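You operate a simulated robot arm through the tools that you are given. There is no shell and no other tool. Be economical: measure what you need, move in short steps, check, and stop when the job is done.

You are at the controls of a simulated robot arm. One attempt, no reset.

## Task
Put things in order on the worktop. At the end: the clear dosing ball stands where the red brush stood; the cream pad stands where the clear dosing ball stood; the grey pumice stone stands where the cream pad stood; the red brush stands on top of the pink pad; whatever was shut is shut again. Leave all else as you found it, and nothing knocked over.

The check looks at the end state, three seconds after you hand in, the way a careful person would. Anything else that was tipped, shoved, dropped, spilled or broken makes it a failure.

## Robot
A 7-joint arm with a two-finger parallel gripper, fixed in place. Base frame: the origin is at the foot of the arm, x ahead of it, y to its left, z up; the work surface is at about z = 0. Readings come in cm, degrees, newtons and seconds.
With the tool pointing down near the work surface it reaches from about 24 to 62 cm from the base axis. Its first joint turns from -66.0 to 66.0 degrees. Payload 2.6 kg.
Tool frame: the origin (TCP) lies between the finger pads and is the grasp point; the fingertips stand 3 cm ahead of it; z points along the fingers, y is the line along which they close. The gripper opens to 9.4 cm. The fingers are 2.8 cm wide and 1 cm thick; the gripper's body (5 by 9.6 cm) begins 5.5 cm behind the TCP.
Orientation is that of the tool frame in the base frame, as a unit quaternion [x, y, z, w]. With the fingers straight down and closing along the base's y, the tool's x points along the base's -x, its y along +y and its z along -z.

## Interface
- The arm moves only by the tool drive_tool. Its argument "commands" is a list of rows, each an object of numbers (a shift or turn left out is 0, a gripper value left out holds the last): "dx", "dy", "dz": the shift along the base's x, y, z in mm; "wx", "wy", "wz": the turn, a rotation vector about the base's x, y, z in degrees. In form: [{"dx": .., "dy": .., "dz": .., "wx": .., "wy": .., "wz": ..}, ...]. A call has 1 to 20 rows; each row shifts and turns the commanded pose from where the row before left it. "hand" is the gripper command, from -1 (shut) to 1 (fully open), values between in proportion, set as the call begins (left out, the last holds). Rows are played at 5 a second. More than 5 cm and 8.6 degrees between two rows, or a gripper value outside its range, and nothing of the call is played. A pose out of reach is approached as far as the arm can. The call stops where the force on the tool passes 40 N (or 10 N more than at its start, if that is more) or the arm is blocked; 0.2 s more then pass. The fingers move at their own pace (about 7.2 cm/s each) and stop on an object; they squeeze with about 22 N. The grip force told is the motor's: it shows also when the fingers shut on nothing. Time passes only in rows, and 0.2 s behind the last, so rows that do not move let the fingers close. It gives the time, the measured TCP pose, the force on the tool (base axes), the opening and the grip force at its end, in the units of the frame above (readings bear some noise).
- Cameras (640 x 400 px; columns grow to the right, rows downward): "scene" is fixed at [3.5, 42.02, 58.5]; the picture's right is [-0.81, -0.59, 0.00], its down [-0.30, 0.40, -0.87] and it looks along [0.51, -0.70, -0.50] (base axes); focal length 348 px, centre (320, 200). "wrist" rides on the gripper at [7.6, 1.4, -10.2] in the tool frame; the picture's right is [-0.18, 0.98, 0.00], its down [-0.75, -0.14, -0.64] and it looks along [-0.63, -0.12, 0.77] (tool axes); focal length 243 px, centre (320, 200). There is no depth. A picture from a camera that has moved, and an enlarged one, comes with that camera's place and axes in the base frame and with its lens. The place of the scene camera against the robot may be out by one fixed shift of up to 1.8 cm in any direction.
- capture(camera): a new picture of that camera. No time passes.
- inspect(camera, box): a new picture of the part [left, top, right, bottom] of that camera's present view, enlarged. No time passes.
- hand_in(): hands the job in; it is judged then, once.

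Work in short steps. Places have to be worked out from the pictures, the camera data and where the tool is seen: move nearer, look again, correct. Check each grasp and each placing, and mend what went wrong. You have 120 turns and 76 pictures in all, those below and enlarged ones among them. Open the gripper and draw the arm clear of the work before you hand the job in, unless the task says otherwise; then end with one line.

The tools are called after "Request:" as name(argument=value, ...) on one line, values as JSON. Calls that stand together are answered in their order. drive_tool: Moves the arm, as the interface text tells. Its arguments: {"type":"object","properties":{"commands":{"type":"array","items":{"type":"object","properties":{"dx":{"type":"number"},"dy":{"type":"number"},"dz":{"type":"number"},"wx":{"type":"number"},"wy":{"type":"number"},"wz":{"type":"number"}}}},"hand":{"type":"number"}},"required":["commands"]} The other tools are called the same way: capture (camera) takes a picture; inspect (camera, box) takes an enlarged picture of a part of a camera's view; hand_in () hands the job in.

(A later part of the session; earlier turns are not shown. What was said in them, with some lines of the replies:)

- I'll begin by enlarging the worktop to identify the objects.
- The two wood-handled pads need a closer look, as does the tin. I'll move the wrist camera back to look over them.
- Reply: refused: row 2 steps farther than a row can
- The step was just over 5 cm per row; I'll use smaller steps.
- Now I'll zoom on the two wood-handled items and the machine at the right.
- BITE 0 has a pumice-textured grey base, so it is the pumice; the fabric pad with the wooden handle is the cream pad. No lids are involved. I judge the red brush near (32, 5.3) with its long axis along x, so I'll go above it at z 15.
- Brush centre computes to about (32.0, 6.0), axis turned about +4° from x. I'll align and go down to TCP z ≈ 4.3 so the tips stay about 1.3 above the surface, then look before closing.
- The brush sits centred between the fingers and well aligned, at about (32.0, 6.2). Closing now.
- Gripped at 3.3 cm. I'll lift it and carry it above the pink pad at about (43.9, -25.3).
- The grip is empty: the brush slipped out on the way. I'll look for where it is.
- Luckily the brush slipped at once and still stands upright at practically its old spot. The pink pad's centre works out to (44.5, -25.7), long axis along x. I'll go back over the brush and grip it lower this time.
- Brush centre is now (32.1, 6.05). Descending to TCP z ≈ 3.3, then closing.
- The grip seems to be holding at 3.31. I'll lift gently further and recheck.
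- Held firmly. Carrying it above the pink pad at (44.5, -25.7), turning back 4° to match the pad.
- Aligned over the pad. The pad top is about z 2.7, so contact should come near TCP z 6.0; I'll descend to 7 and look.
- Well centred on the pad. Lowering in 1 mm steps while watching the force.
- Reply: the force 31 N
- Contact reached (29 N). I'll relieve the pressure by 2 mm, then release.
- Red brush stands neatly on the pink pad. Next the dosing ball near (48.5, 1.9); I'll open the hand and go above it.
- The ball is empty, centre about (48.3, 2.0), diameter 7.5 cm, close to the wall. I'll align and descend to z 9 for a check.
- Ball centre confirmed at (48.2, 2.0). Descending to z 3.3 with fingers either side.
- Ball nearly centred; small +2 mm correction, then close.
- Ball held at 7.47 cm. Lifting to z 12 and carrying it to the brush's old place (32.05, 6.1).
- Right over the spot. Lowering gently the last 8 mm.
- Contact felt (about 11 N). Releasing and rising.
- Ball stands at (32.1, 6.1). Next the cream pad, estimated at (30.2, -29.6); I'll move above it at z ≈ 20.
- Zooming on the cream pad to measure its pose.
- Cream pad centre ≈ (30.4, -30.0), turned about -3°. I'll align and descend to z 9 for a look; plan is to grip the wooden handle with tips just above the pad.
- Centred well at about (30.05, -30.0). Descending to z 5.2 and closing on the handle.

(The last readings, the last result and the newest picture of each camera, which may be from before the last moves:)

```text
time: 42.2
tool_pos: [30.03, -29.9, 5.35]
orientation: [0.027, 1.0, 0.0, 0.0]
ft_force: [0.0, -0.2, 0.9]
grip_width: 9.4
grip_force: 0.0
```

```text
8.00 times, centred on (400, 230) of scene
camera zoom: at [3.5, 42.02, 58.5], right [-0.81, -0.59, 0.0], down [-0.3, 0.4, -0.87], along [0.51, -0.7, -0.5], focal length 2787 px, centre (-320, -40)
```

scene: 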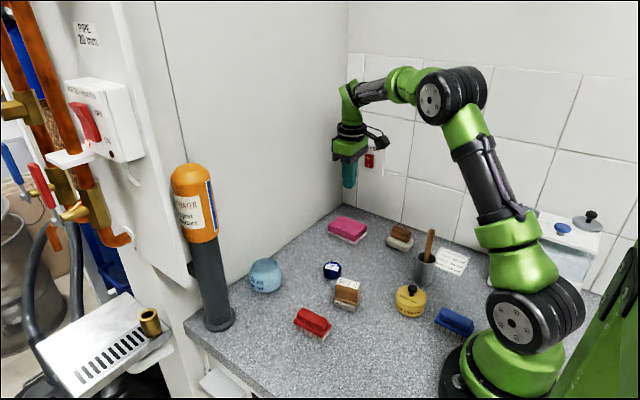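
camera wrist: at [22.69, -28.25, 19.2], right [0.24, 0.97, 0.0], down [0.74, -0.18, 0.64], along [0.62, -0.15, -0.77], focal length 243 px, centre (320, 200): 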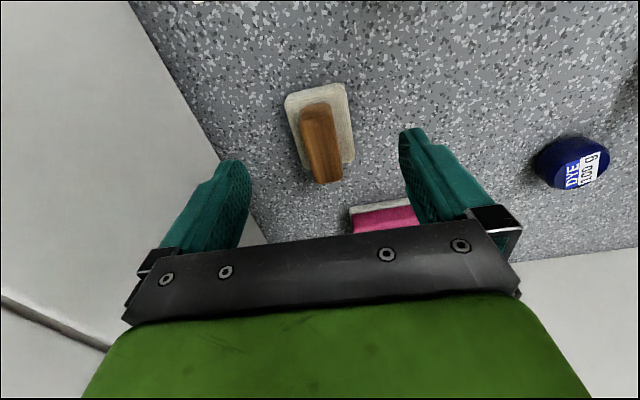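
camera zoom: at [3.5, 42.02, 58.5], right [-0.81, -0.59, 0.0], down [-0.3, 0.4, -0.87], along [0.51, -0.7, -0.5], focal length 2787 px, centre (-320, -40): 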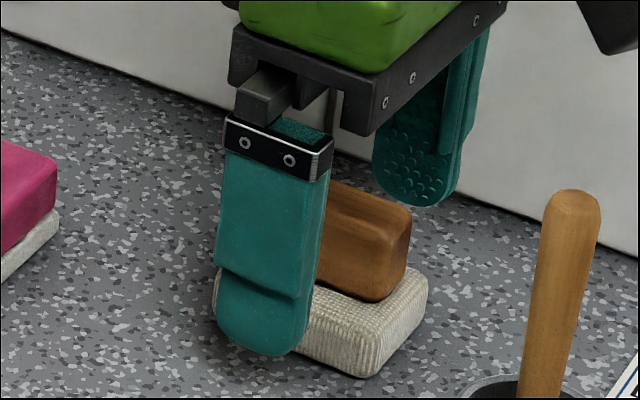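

Closing on the handle.

Request:
drive_tool(commands=[{}, {}, {}, {}, {}], hand=-1)

Request:
drive_tool(commands=[{"dz": 5}, {"dz": 10}, {"dz": 15}, {"dz": 10}, {}])

Request:
inspect(camera="scene", box=[360, 195, 440, 245])

Request:
capture(camera="wrist")

```text
time: 43.4
tool_pos: [30.03, -30.05, 5.38]
orientation: [0.026, 1.0, 0.0, 0.0]
ft_force: [0.6, -0.3, 0.3]
grip_width: 2.56
grip_force: 21.7
```

```text
time: 44.6
tool_pos: [30.14, -30.08, 9.52]
orientation: [0.027, 1.0, 0.0, 0.0]
ft_force: [0.1, 0.3, -0.8]
grip_width: 2.56
grip_force: 22.3
```

```text
8.00 times, centred on (400, 220) of scene
camera zoom: at [3.5, 42.02, 58.5], right [-0.81, -0.59, 0.0], down [-0.3, 0.4, -0.87], along [0.51, -0.7, -0.5], focal length 2787 px, centre (-320, 40)
```

zoom: 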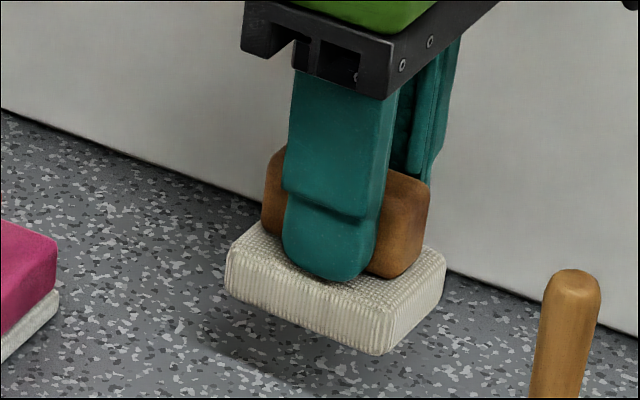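

```text
28 pictures are left
camera wrist: at [22.56, -28.23, 19.7], right [0.24, 0.97, 0.0], down [0.75, -0.18, 0.64], along [0.62, -0.15, -0.77], focal length 243 px, centre (320, 200)
```

wrist: 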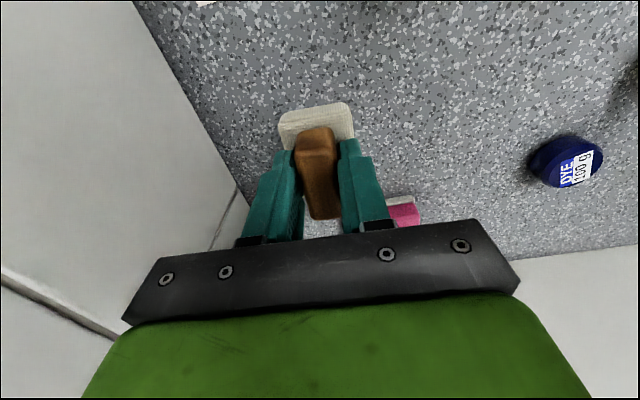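

Held at 2.56 cm. Lifting and carrying it to the ball's old place (48.25, 2.05).

Request:
drive_tool(commands=[{"dz": 30}, {"dz": 40}, {"dx": 18, "dy": 32}, {"dx": 18, "dy": 32}, {"dx": 18, "dy": 32}, {"dx": 18, "dy": 32}, {"dx": 18, "dy": 32}, {"dx": 18, "dy": 32}, {"dx": 18, "dy": 32}, {"dx": 18, "dy": 32}, {"dx": 18, "dy": 32}, {"dx": 19, "dy": 33}, {}, {}])

Request:
drive_tool(commands=[{"dz": -40}, {"dz": -35}, {"dz": -25}, {}])

Request:
capture(camera="wrist")

Request:
inspect(camera="scene", box=[200, 210, 360, 310])

```text
time: 47.6
tool_pos: [48.14, 2.21, 16.51]
orientation: [0.028, 1.0, 0.0, 0.0]
ft_force: [-0.3, 0.2, -1.2]
grip_width: 2.58
grip_force: 21.7
```

```text
time: 48.6
tool_pos: [48.07, 2.05, 6.3]
orientation: [0.028, 1.0, 0.0, 0.0]
ft_force: [-0.8, 0.3, -0.6]
grip_width: 2.58
grip_force: 21.9
```

```text
27 pictures are left
camera wrist: at [40.56, 3.88, 16.66], right [0.24, 0.97, 0.0], down [0.74, -0.18, 0.64], along [0.62, -0.15, -0.77], focal length 243 px, centre (320, 200)
```

wrist: 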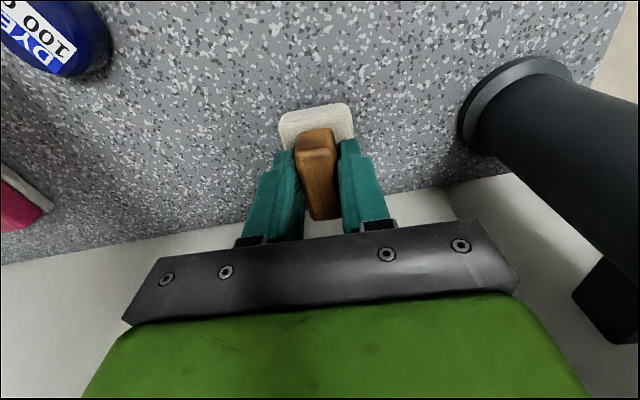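

```text
4.00 times, centred on (280, 260) of scene
camera zoom: at [3.5, 42.02, 58.5], right [-0.81, -0.59, 0.0], down [-0.3, 0.4, -0.87], along [0.51, -0.7, -0.5], focal length 1394 px, centre (480, -40)
```

zoom: 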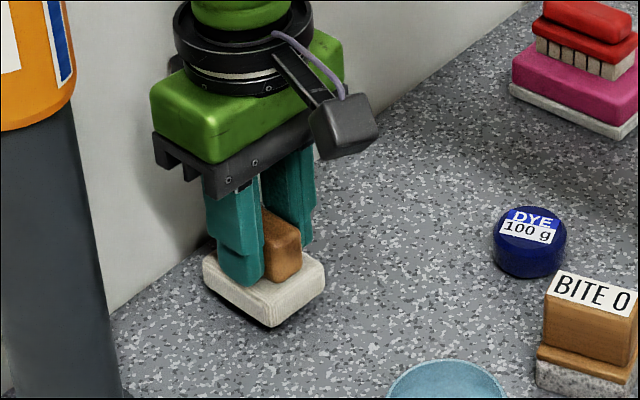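

Over the spot and clear of the wall. Lowering gently to contact, near z 5.4.

Request:
drive_tool(commands=[{"dx": 1, "dz": -3}, {"dz": -2}, {"dz": -2}, {"dz": -1}, {"dz": -1}, {}])

```text
time: 50.0
tool_pos: [48.29, 2.0, 5.49]
orientation: [0.027, 1.0, 0.001, -0.001]
ft_force: [-0.9, 0.9, -0.7]
grip_width: 2.54
grip_force: 21.8
```

Request:
drive_tool(commands=[{"dz": -1}, {"dz": -1}, {}])

```text
time: 50.8
tool_pos: [48.31, 2.09, 5.4]
orientation: [0.027, 1.0, 0.0, 0.0]
ft_force: [-3.6, 0.6, 5.6]
grip_width: 2.54
grip_force: 21.7
```

Light contact (about 6 N). Releasing and rising.

Request:
drive_tool(commands=[{}, {}, {}], hand=0.2)

Request:
drive_tool(commands=[{"dz": 10}, {"dz": 30}, {"dz": 40}, {"dz": 40}, {}])

Request:
capture(camera="wrist")

```text
time: 51.6
tool_pos: [48.24, 2.0, 5.2]
orientation: [0.027, 1.0, -0.001, 0.0]
ft_force: [-0.2, 0.3, -0.2]
grip_width: 5.64
grip_force: 0.0
```

```text
time: 52.8
tool_pos: [48.23, 2.01, 17.39]
orientation: [0.026, 1.0, 0.0, 0.0]
ft_force: [0.3, -0.1, 0.0]
grip_width: 5.62
grip_force: 0.0
```

```text
25 pictures are left
camera wrist: at [40.67, 3.88, 27.6], right [0.24, 0.97, 0.0], down [0.75, -0.18, 0.64], along [0.62, -0.15, -0.77], focal length 243 px, centre (320, 200)
```

wrist: 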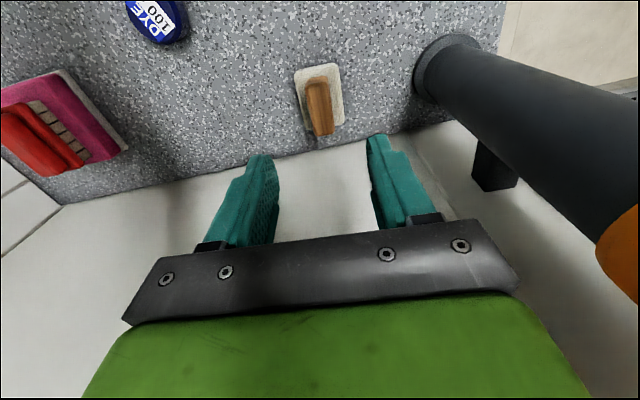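

Cream pad stands at (48.0, 2.1). Now above the pumice near (30, -4.5) to measure it.

Request:
drive_tool(commands=[{"dx": -30, "dy": -12, "wz": 3}, {"dx": -30, "dy": -12}, {"dx": -30, "dy": -12}, {"dx": -30, "dy": -12}, {"dx": -30, "dy": -12}, {"dx": -30, "dy": -5}, {}, {}], hand=1)

Request:
capture(camera="wrist")

Request:
inspect(camera="wrist", box=[240, 40, 400, 140])

```text
time: 54.6
tool_pos: [30.15, -4.28, 17.26]
orientation: [-0.001, 1.0, 0.0, 0.0]
ft_force: [-0.2, -0.4, -0.1]
grip_width: 9.4
grip_force: 0.1
```

```text
24 pictures are left
camera wrist: at [22.61, -2.92, 27.54], right [0.18, 0.98, 0.0], down [0.75, -0.14, 0.64], along [0.63, -0.12, -0.77], focal length 243 px, centre (320, 200)
```

wrist: 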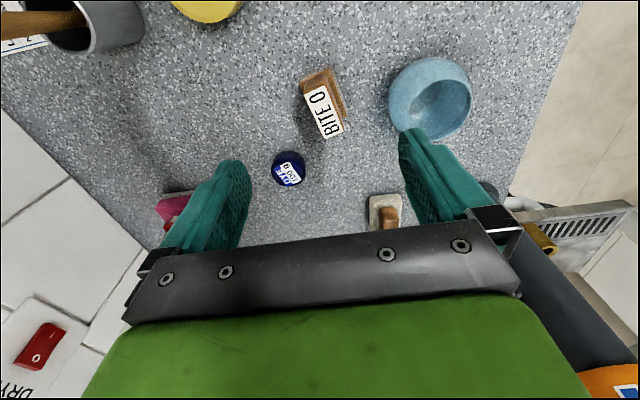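

```text
4.00 times, centred on (320, 90) of wrist
camera zoom: at [22.61, -2.92, 27.54], right [0.18, 0.98, 0.0], down [0.75, -0.14, 0.64], along [0.63, -0.12, -0.77], focal length 970 px, centre (320, 640)
```

zoom: 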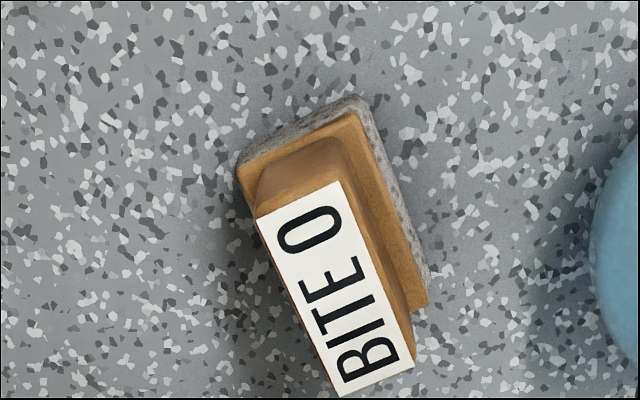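

Pumice block centre ≈ (30.6, -4.05), turned about +13°, top near z 5. I'll align with a narrower opening and descend to z 9.

Request:
drive_tool(commands=[{"dx": 4, "dy": 2, "wz": 6.5}, {"wz": 6.5}, {"dz": -30}, {"dz": -30}, {"dz": -20}, {}], hand=0.3)

Request:
capture(camera="wrist")

```text
time: 56.0
tool_pos: [30.61, -4.15, 9.17]
orientation: [-0.114, 0.994, 0.0, 0.0]
ft_force: [-0.4, 0.5, 0.4]
grip_width: 6.11
grip_force: 0.0
```

```text
22 pictures are left
camera wrist: at [22.97, -4.52, 19.59], right [-0.04, 1.0, 0.0], down [0.77, 0.03, 0.64], along [0.64, 0.03, -0.77], focal length 243 px, centre (320, 200)
```

wrist: 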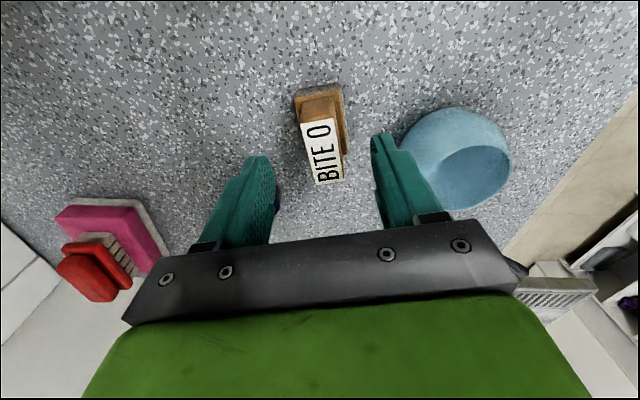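

Handle is between the fingers, centred to within a millimetre or two. Descending to z 5.5 and closing.

Request:
drive_tool(commands=[{"dx": 1, "dy": 1, "dz": -15}, {"dz": -12}, {"dz": -9}, {}, {}])

Request:
drive_tool(commands=[{}, {}, {}, {}], hand=-1)

Request:
drive_tool(commands=[{"dz": 5}, {"dz": 10}, {"dz": 15}, {"dz": 10}, {}])

Request:
inspect(camera="scene", box=[270, 240, 398, 320])

Request:
capture(camera="wrist")

```text
time: 57.2
tool_pos: [30.78, -4.05, 5.69]
orientation: [-0.113, 0.994, 0.001, -0.001]
ft_force: [-0.1, -0.2, 0.7]
grip_width: 6.1
grip_force: 0.0
```

```text
time: 58.2
tool_pos: [30.91, -4.01, 5.77]
orientation: [-0.113, 0.994, 0.0, 0.0]
ft_force: [0.9, 0.2, -0.4]
grip_width: 2.63
grip_force: 21.2
```

```text
time: 59.4
tool_pos: [30.85, -4.11, 9.81]
orientation: [-0.112, 0.994, 0.0, 0.0]
ft_force: [0.4, -0.5, -1.4]
grip_width: 2.57
grip_force: 21.9
```

```text
5.00 times, centred on (334, 280) of scene
camera zoom: at [3.5, 42.02, 58.5], right [-0.81, -0.59, 0.0], down [-0.3, 0.4, -0.87], along [0.51, -0.7, -0.5], focal length 1742 px, centre (250, -200)
```

zoom: 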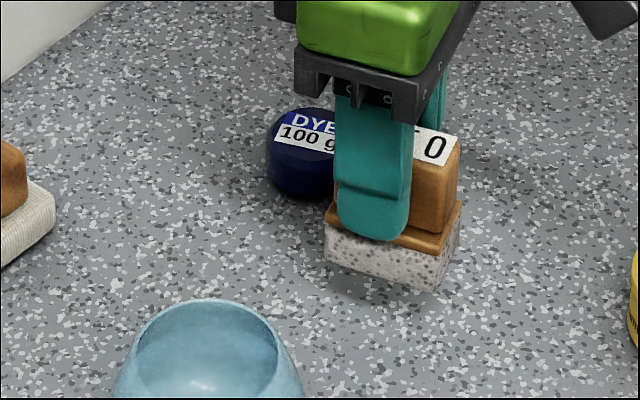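

```text
20 pictures are left
camera wrist: at [23.08, -4.49, 19.99], right [-0.04, 1.0, 0.0], down [0.77, 0.03, 0.64], along [0.64, 0.03, -0.77], focal length 243 px, centre (320, 200)
```

wrist: 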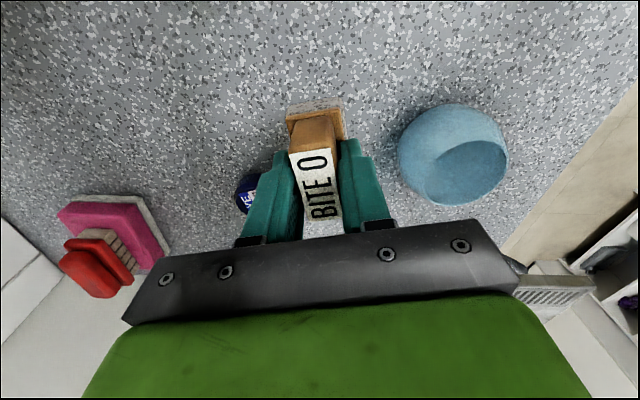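

Pumice held at 2.57 cm. Lifting to z 20 and carrying it to the cream pad's old place (30.05, -30.0), turning to the same bearing.

Request:
drive_tool(commands=[{"dz": 30}, {"dz": 40}, {"dz": 32}, {"dx": -1, "dy": -35}, {"dx": -1, "dy": -38, "wz": -4}, {"dx": -1, "dy": -38, "wz": -4}, {"dx": -1, "dy": -38, "wz": -4}, {"dx": -1, "dy": -38, "wz": -4}, {"dx": -1, "dy": -38}, {"dx": 0, "dy": -34}, {}, {}])

Request:
capture(camera="wrist")

```text
time: 62.0
tool_pos: [30.13, -30.15, 19.95]
orientation: [0.026, 1.0, 0.0, -0.001]
ft_force: [0.4, 0.3, -0.6]
grip_width: 2.6
grip_force: 21.9
```

```text
19 pictures are left
camera wrist: at [22.57, -28.36, 30.16], right [0.24, 0.97, 0.0], down [0.74, -0.18, 0.64], along [0.62, -0.15, -0.77], focal length 243 px, centre (320, 200)
```

wrist: 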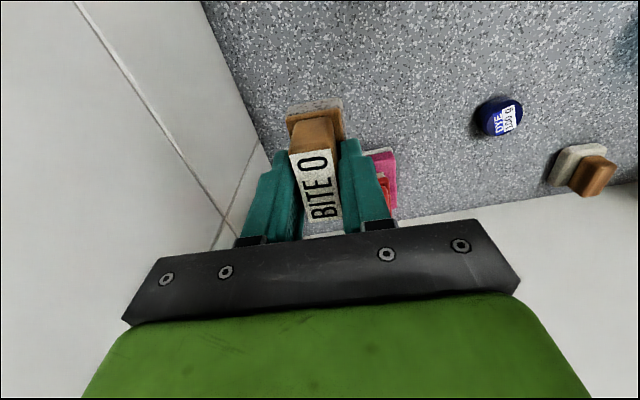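

Still held. Nudging to (30.25, -30.0) and lowering to z ≈ 6.5.

Request:
drive_tool(commands=[{"dx": 1, "dy": 1, "dz": -30}, {"dz": -40}, {"dz": -40}, {"dz": -25}, {}])

Request:
inspect(camera="scene", box=[350, 200, 446, 260])

```text
time: 63.2
tool_pos: [30.08, -29.89, 6.44]
orientation: [0.027, 1.0, -0.001, 0.0]
ft_force: [-0.4, -0.6, -1.7]
grip_width: 2.61
grip_force: 22.0
```

```text
6.67 times, centred on (398, 230) of scene
camera zoom: at [3.5, 42.02, 58.5], right [-0.81, -0.59, 0.0], down [-0.3, 0.4, -0.87], along [0.51, -0.7, -0.5], focal length 2323 px, centre (-200, 0)
```

zoom: 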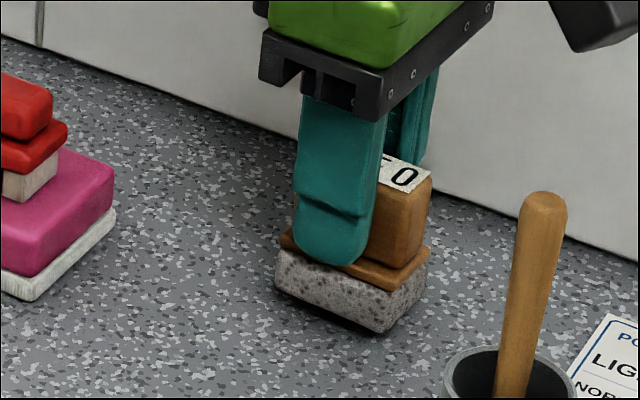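

Nearly down. Lowering the last few millimetres until contact.

Request:
drive_tool(commands=[{"dz": -3}, {"dz": -2}, {"dz": -2}, {"dz": -1}, {}])

```text
time: 64.4
tool_pos: [30.33, -29.92, 5.66]
orientation: [0.028, 1.0, 0.001, 0.001]
ft_force: [-6.1, 6.1, 17.2]
grip_width: 2.62
grip_force: 22.3
```

Contact at 17 N. Relieving 1 mm, then releasing and rising straight up.

Request:
drive_tool(commands=[{"dz": 1}, {}])

Request:
drive_tool(commands=[{}, {}, {}], hand=0.2)

Request:
drive_tool(commands=[{"dz": 10}, {"dz": 30}, {"dz": 45}, {"dz": 45}, {"dz": 20}, {}])

Request:
capture(camera="wrist")

Request:
inspect(camera="scene", box=[350, 200, 446, 260])

```text
time: 65.0
tool_pos: [30.15, -30.0, 5.7]
orientation: [0.026, 1.0, 0.0, -0.001]
ft_force: [-2.0, 0.4, 2.7]
grip_width: 2.61
grip_force: 22.2
```

```text
time: 65.8
tool_pos: [30.25, -29.99, 5.68]
orientation: [0.027, 1.0, 0.0, 0.001]
ft_force: [-0.2, -0.1, 0.5]
grip_width: 5.64
grip_force: 0.0
```

```text
time: 67.2
tool_pos: [30.01, -29.98, 20.49]
orientation: [0.026, 1.0, 0.0, 0.0]
ft_force: [-1.0, 0.0, -0.5]
grip_width: 5.64
grip_force: 0.1
```

```text
17 pictures are left
camera wrist: at [22.58, -28.2, 30.82], right [0.24, 0.97, 0.0], down [0.75, -0.18, 0.64], along [0.62, -0.15, -0.77], focal length 243 px, centre (320, 200)
```

wrist: 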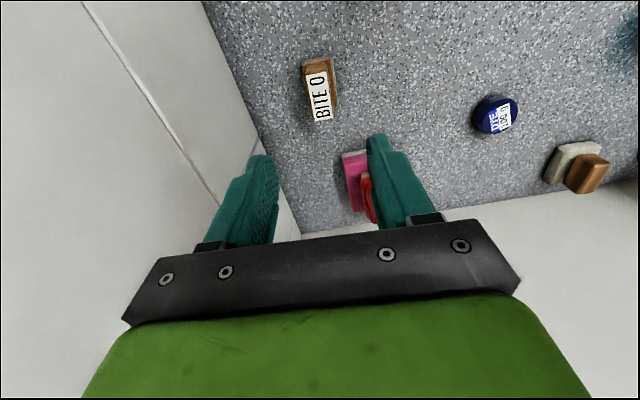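

```text
6.67 times, centred on (398, 230) of scene
camera zoom: at [3.5, 42.02, 58.5], right [-0.81, -0.59, 0.0], down [-0.3, 0.4, -0.87], along [0.51, -0.7, -0.5], focal length 2323 px, centre (-200, 0)
```

zoom: 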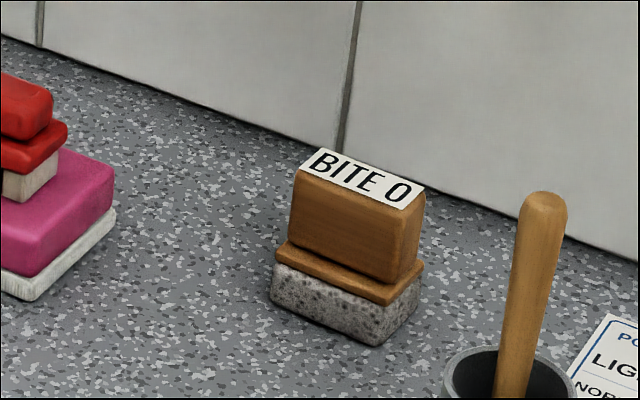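

All standing. I'll raise the arm, draw it back toward its start pose with the hand open, and take a last look.

Request:
drive_tool(commands=[{"dz": 45}, {"dz": 40}, {"dx": 10, "dy": 45}, {"dx": 10, "dy": 45}, {"dx": 10, "dy": 45}, {"dx": 10, "dy": 45}, {"dx": 10, "dy": 45}, {"dx": 10, "dy": 45}, {"dx": 10, "dy": 45}, {"dx": 10, "dy": 30, "wz": 3}, {}, {}], hand=1)

Request:
capture(camera="scene")

Request:
inspect(camera="scene", box=[230, 200, 486, 360])

```text
time: 69.8
tool_pos: [38.28, 4.6, 29.48]
orientation: [0.0, 1.0, -0.001, 0.0]
ft_force: [0.3, 0.0, -0.2]
grip_width: 9.41
grip_force: 0.1
```

```text
15 pictures are left
```

scene: 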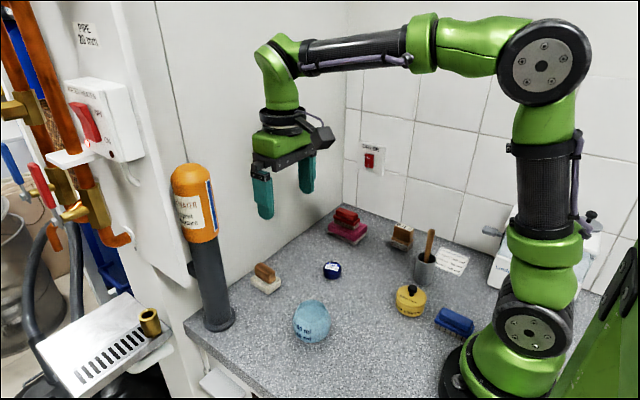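

```text
2.50 times, centred on (358, 280) of scene
camera zoom: at [3.5, 42.02, 58.5], right [-0.81, -0.59, 0.0], down [-0.3, 0.4, -0.87], along [0.51, -0.7, -0.5], focal length 871 px, centre (225, 0)
```

zoom: 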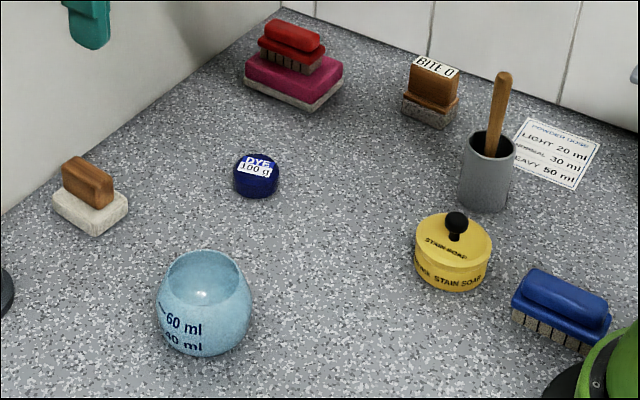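

Every item is in its place, the tin is still shut, and the other things haven't moved. Handing in.

Request:
hand_in()

```text
The job is handed in.
```

I handed the job in with all four moves made: the dosing ball is where the brush was, the cream pad where the ball was, the pumice where the cream pad was, and the red brush on the pink pad. The brush slipped from the first grip but stayed upright at its spot. In the last picture nothing is knocked over and the tin, which I never opened, is still shut.
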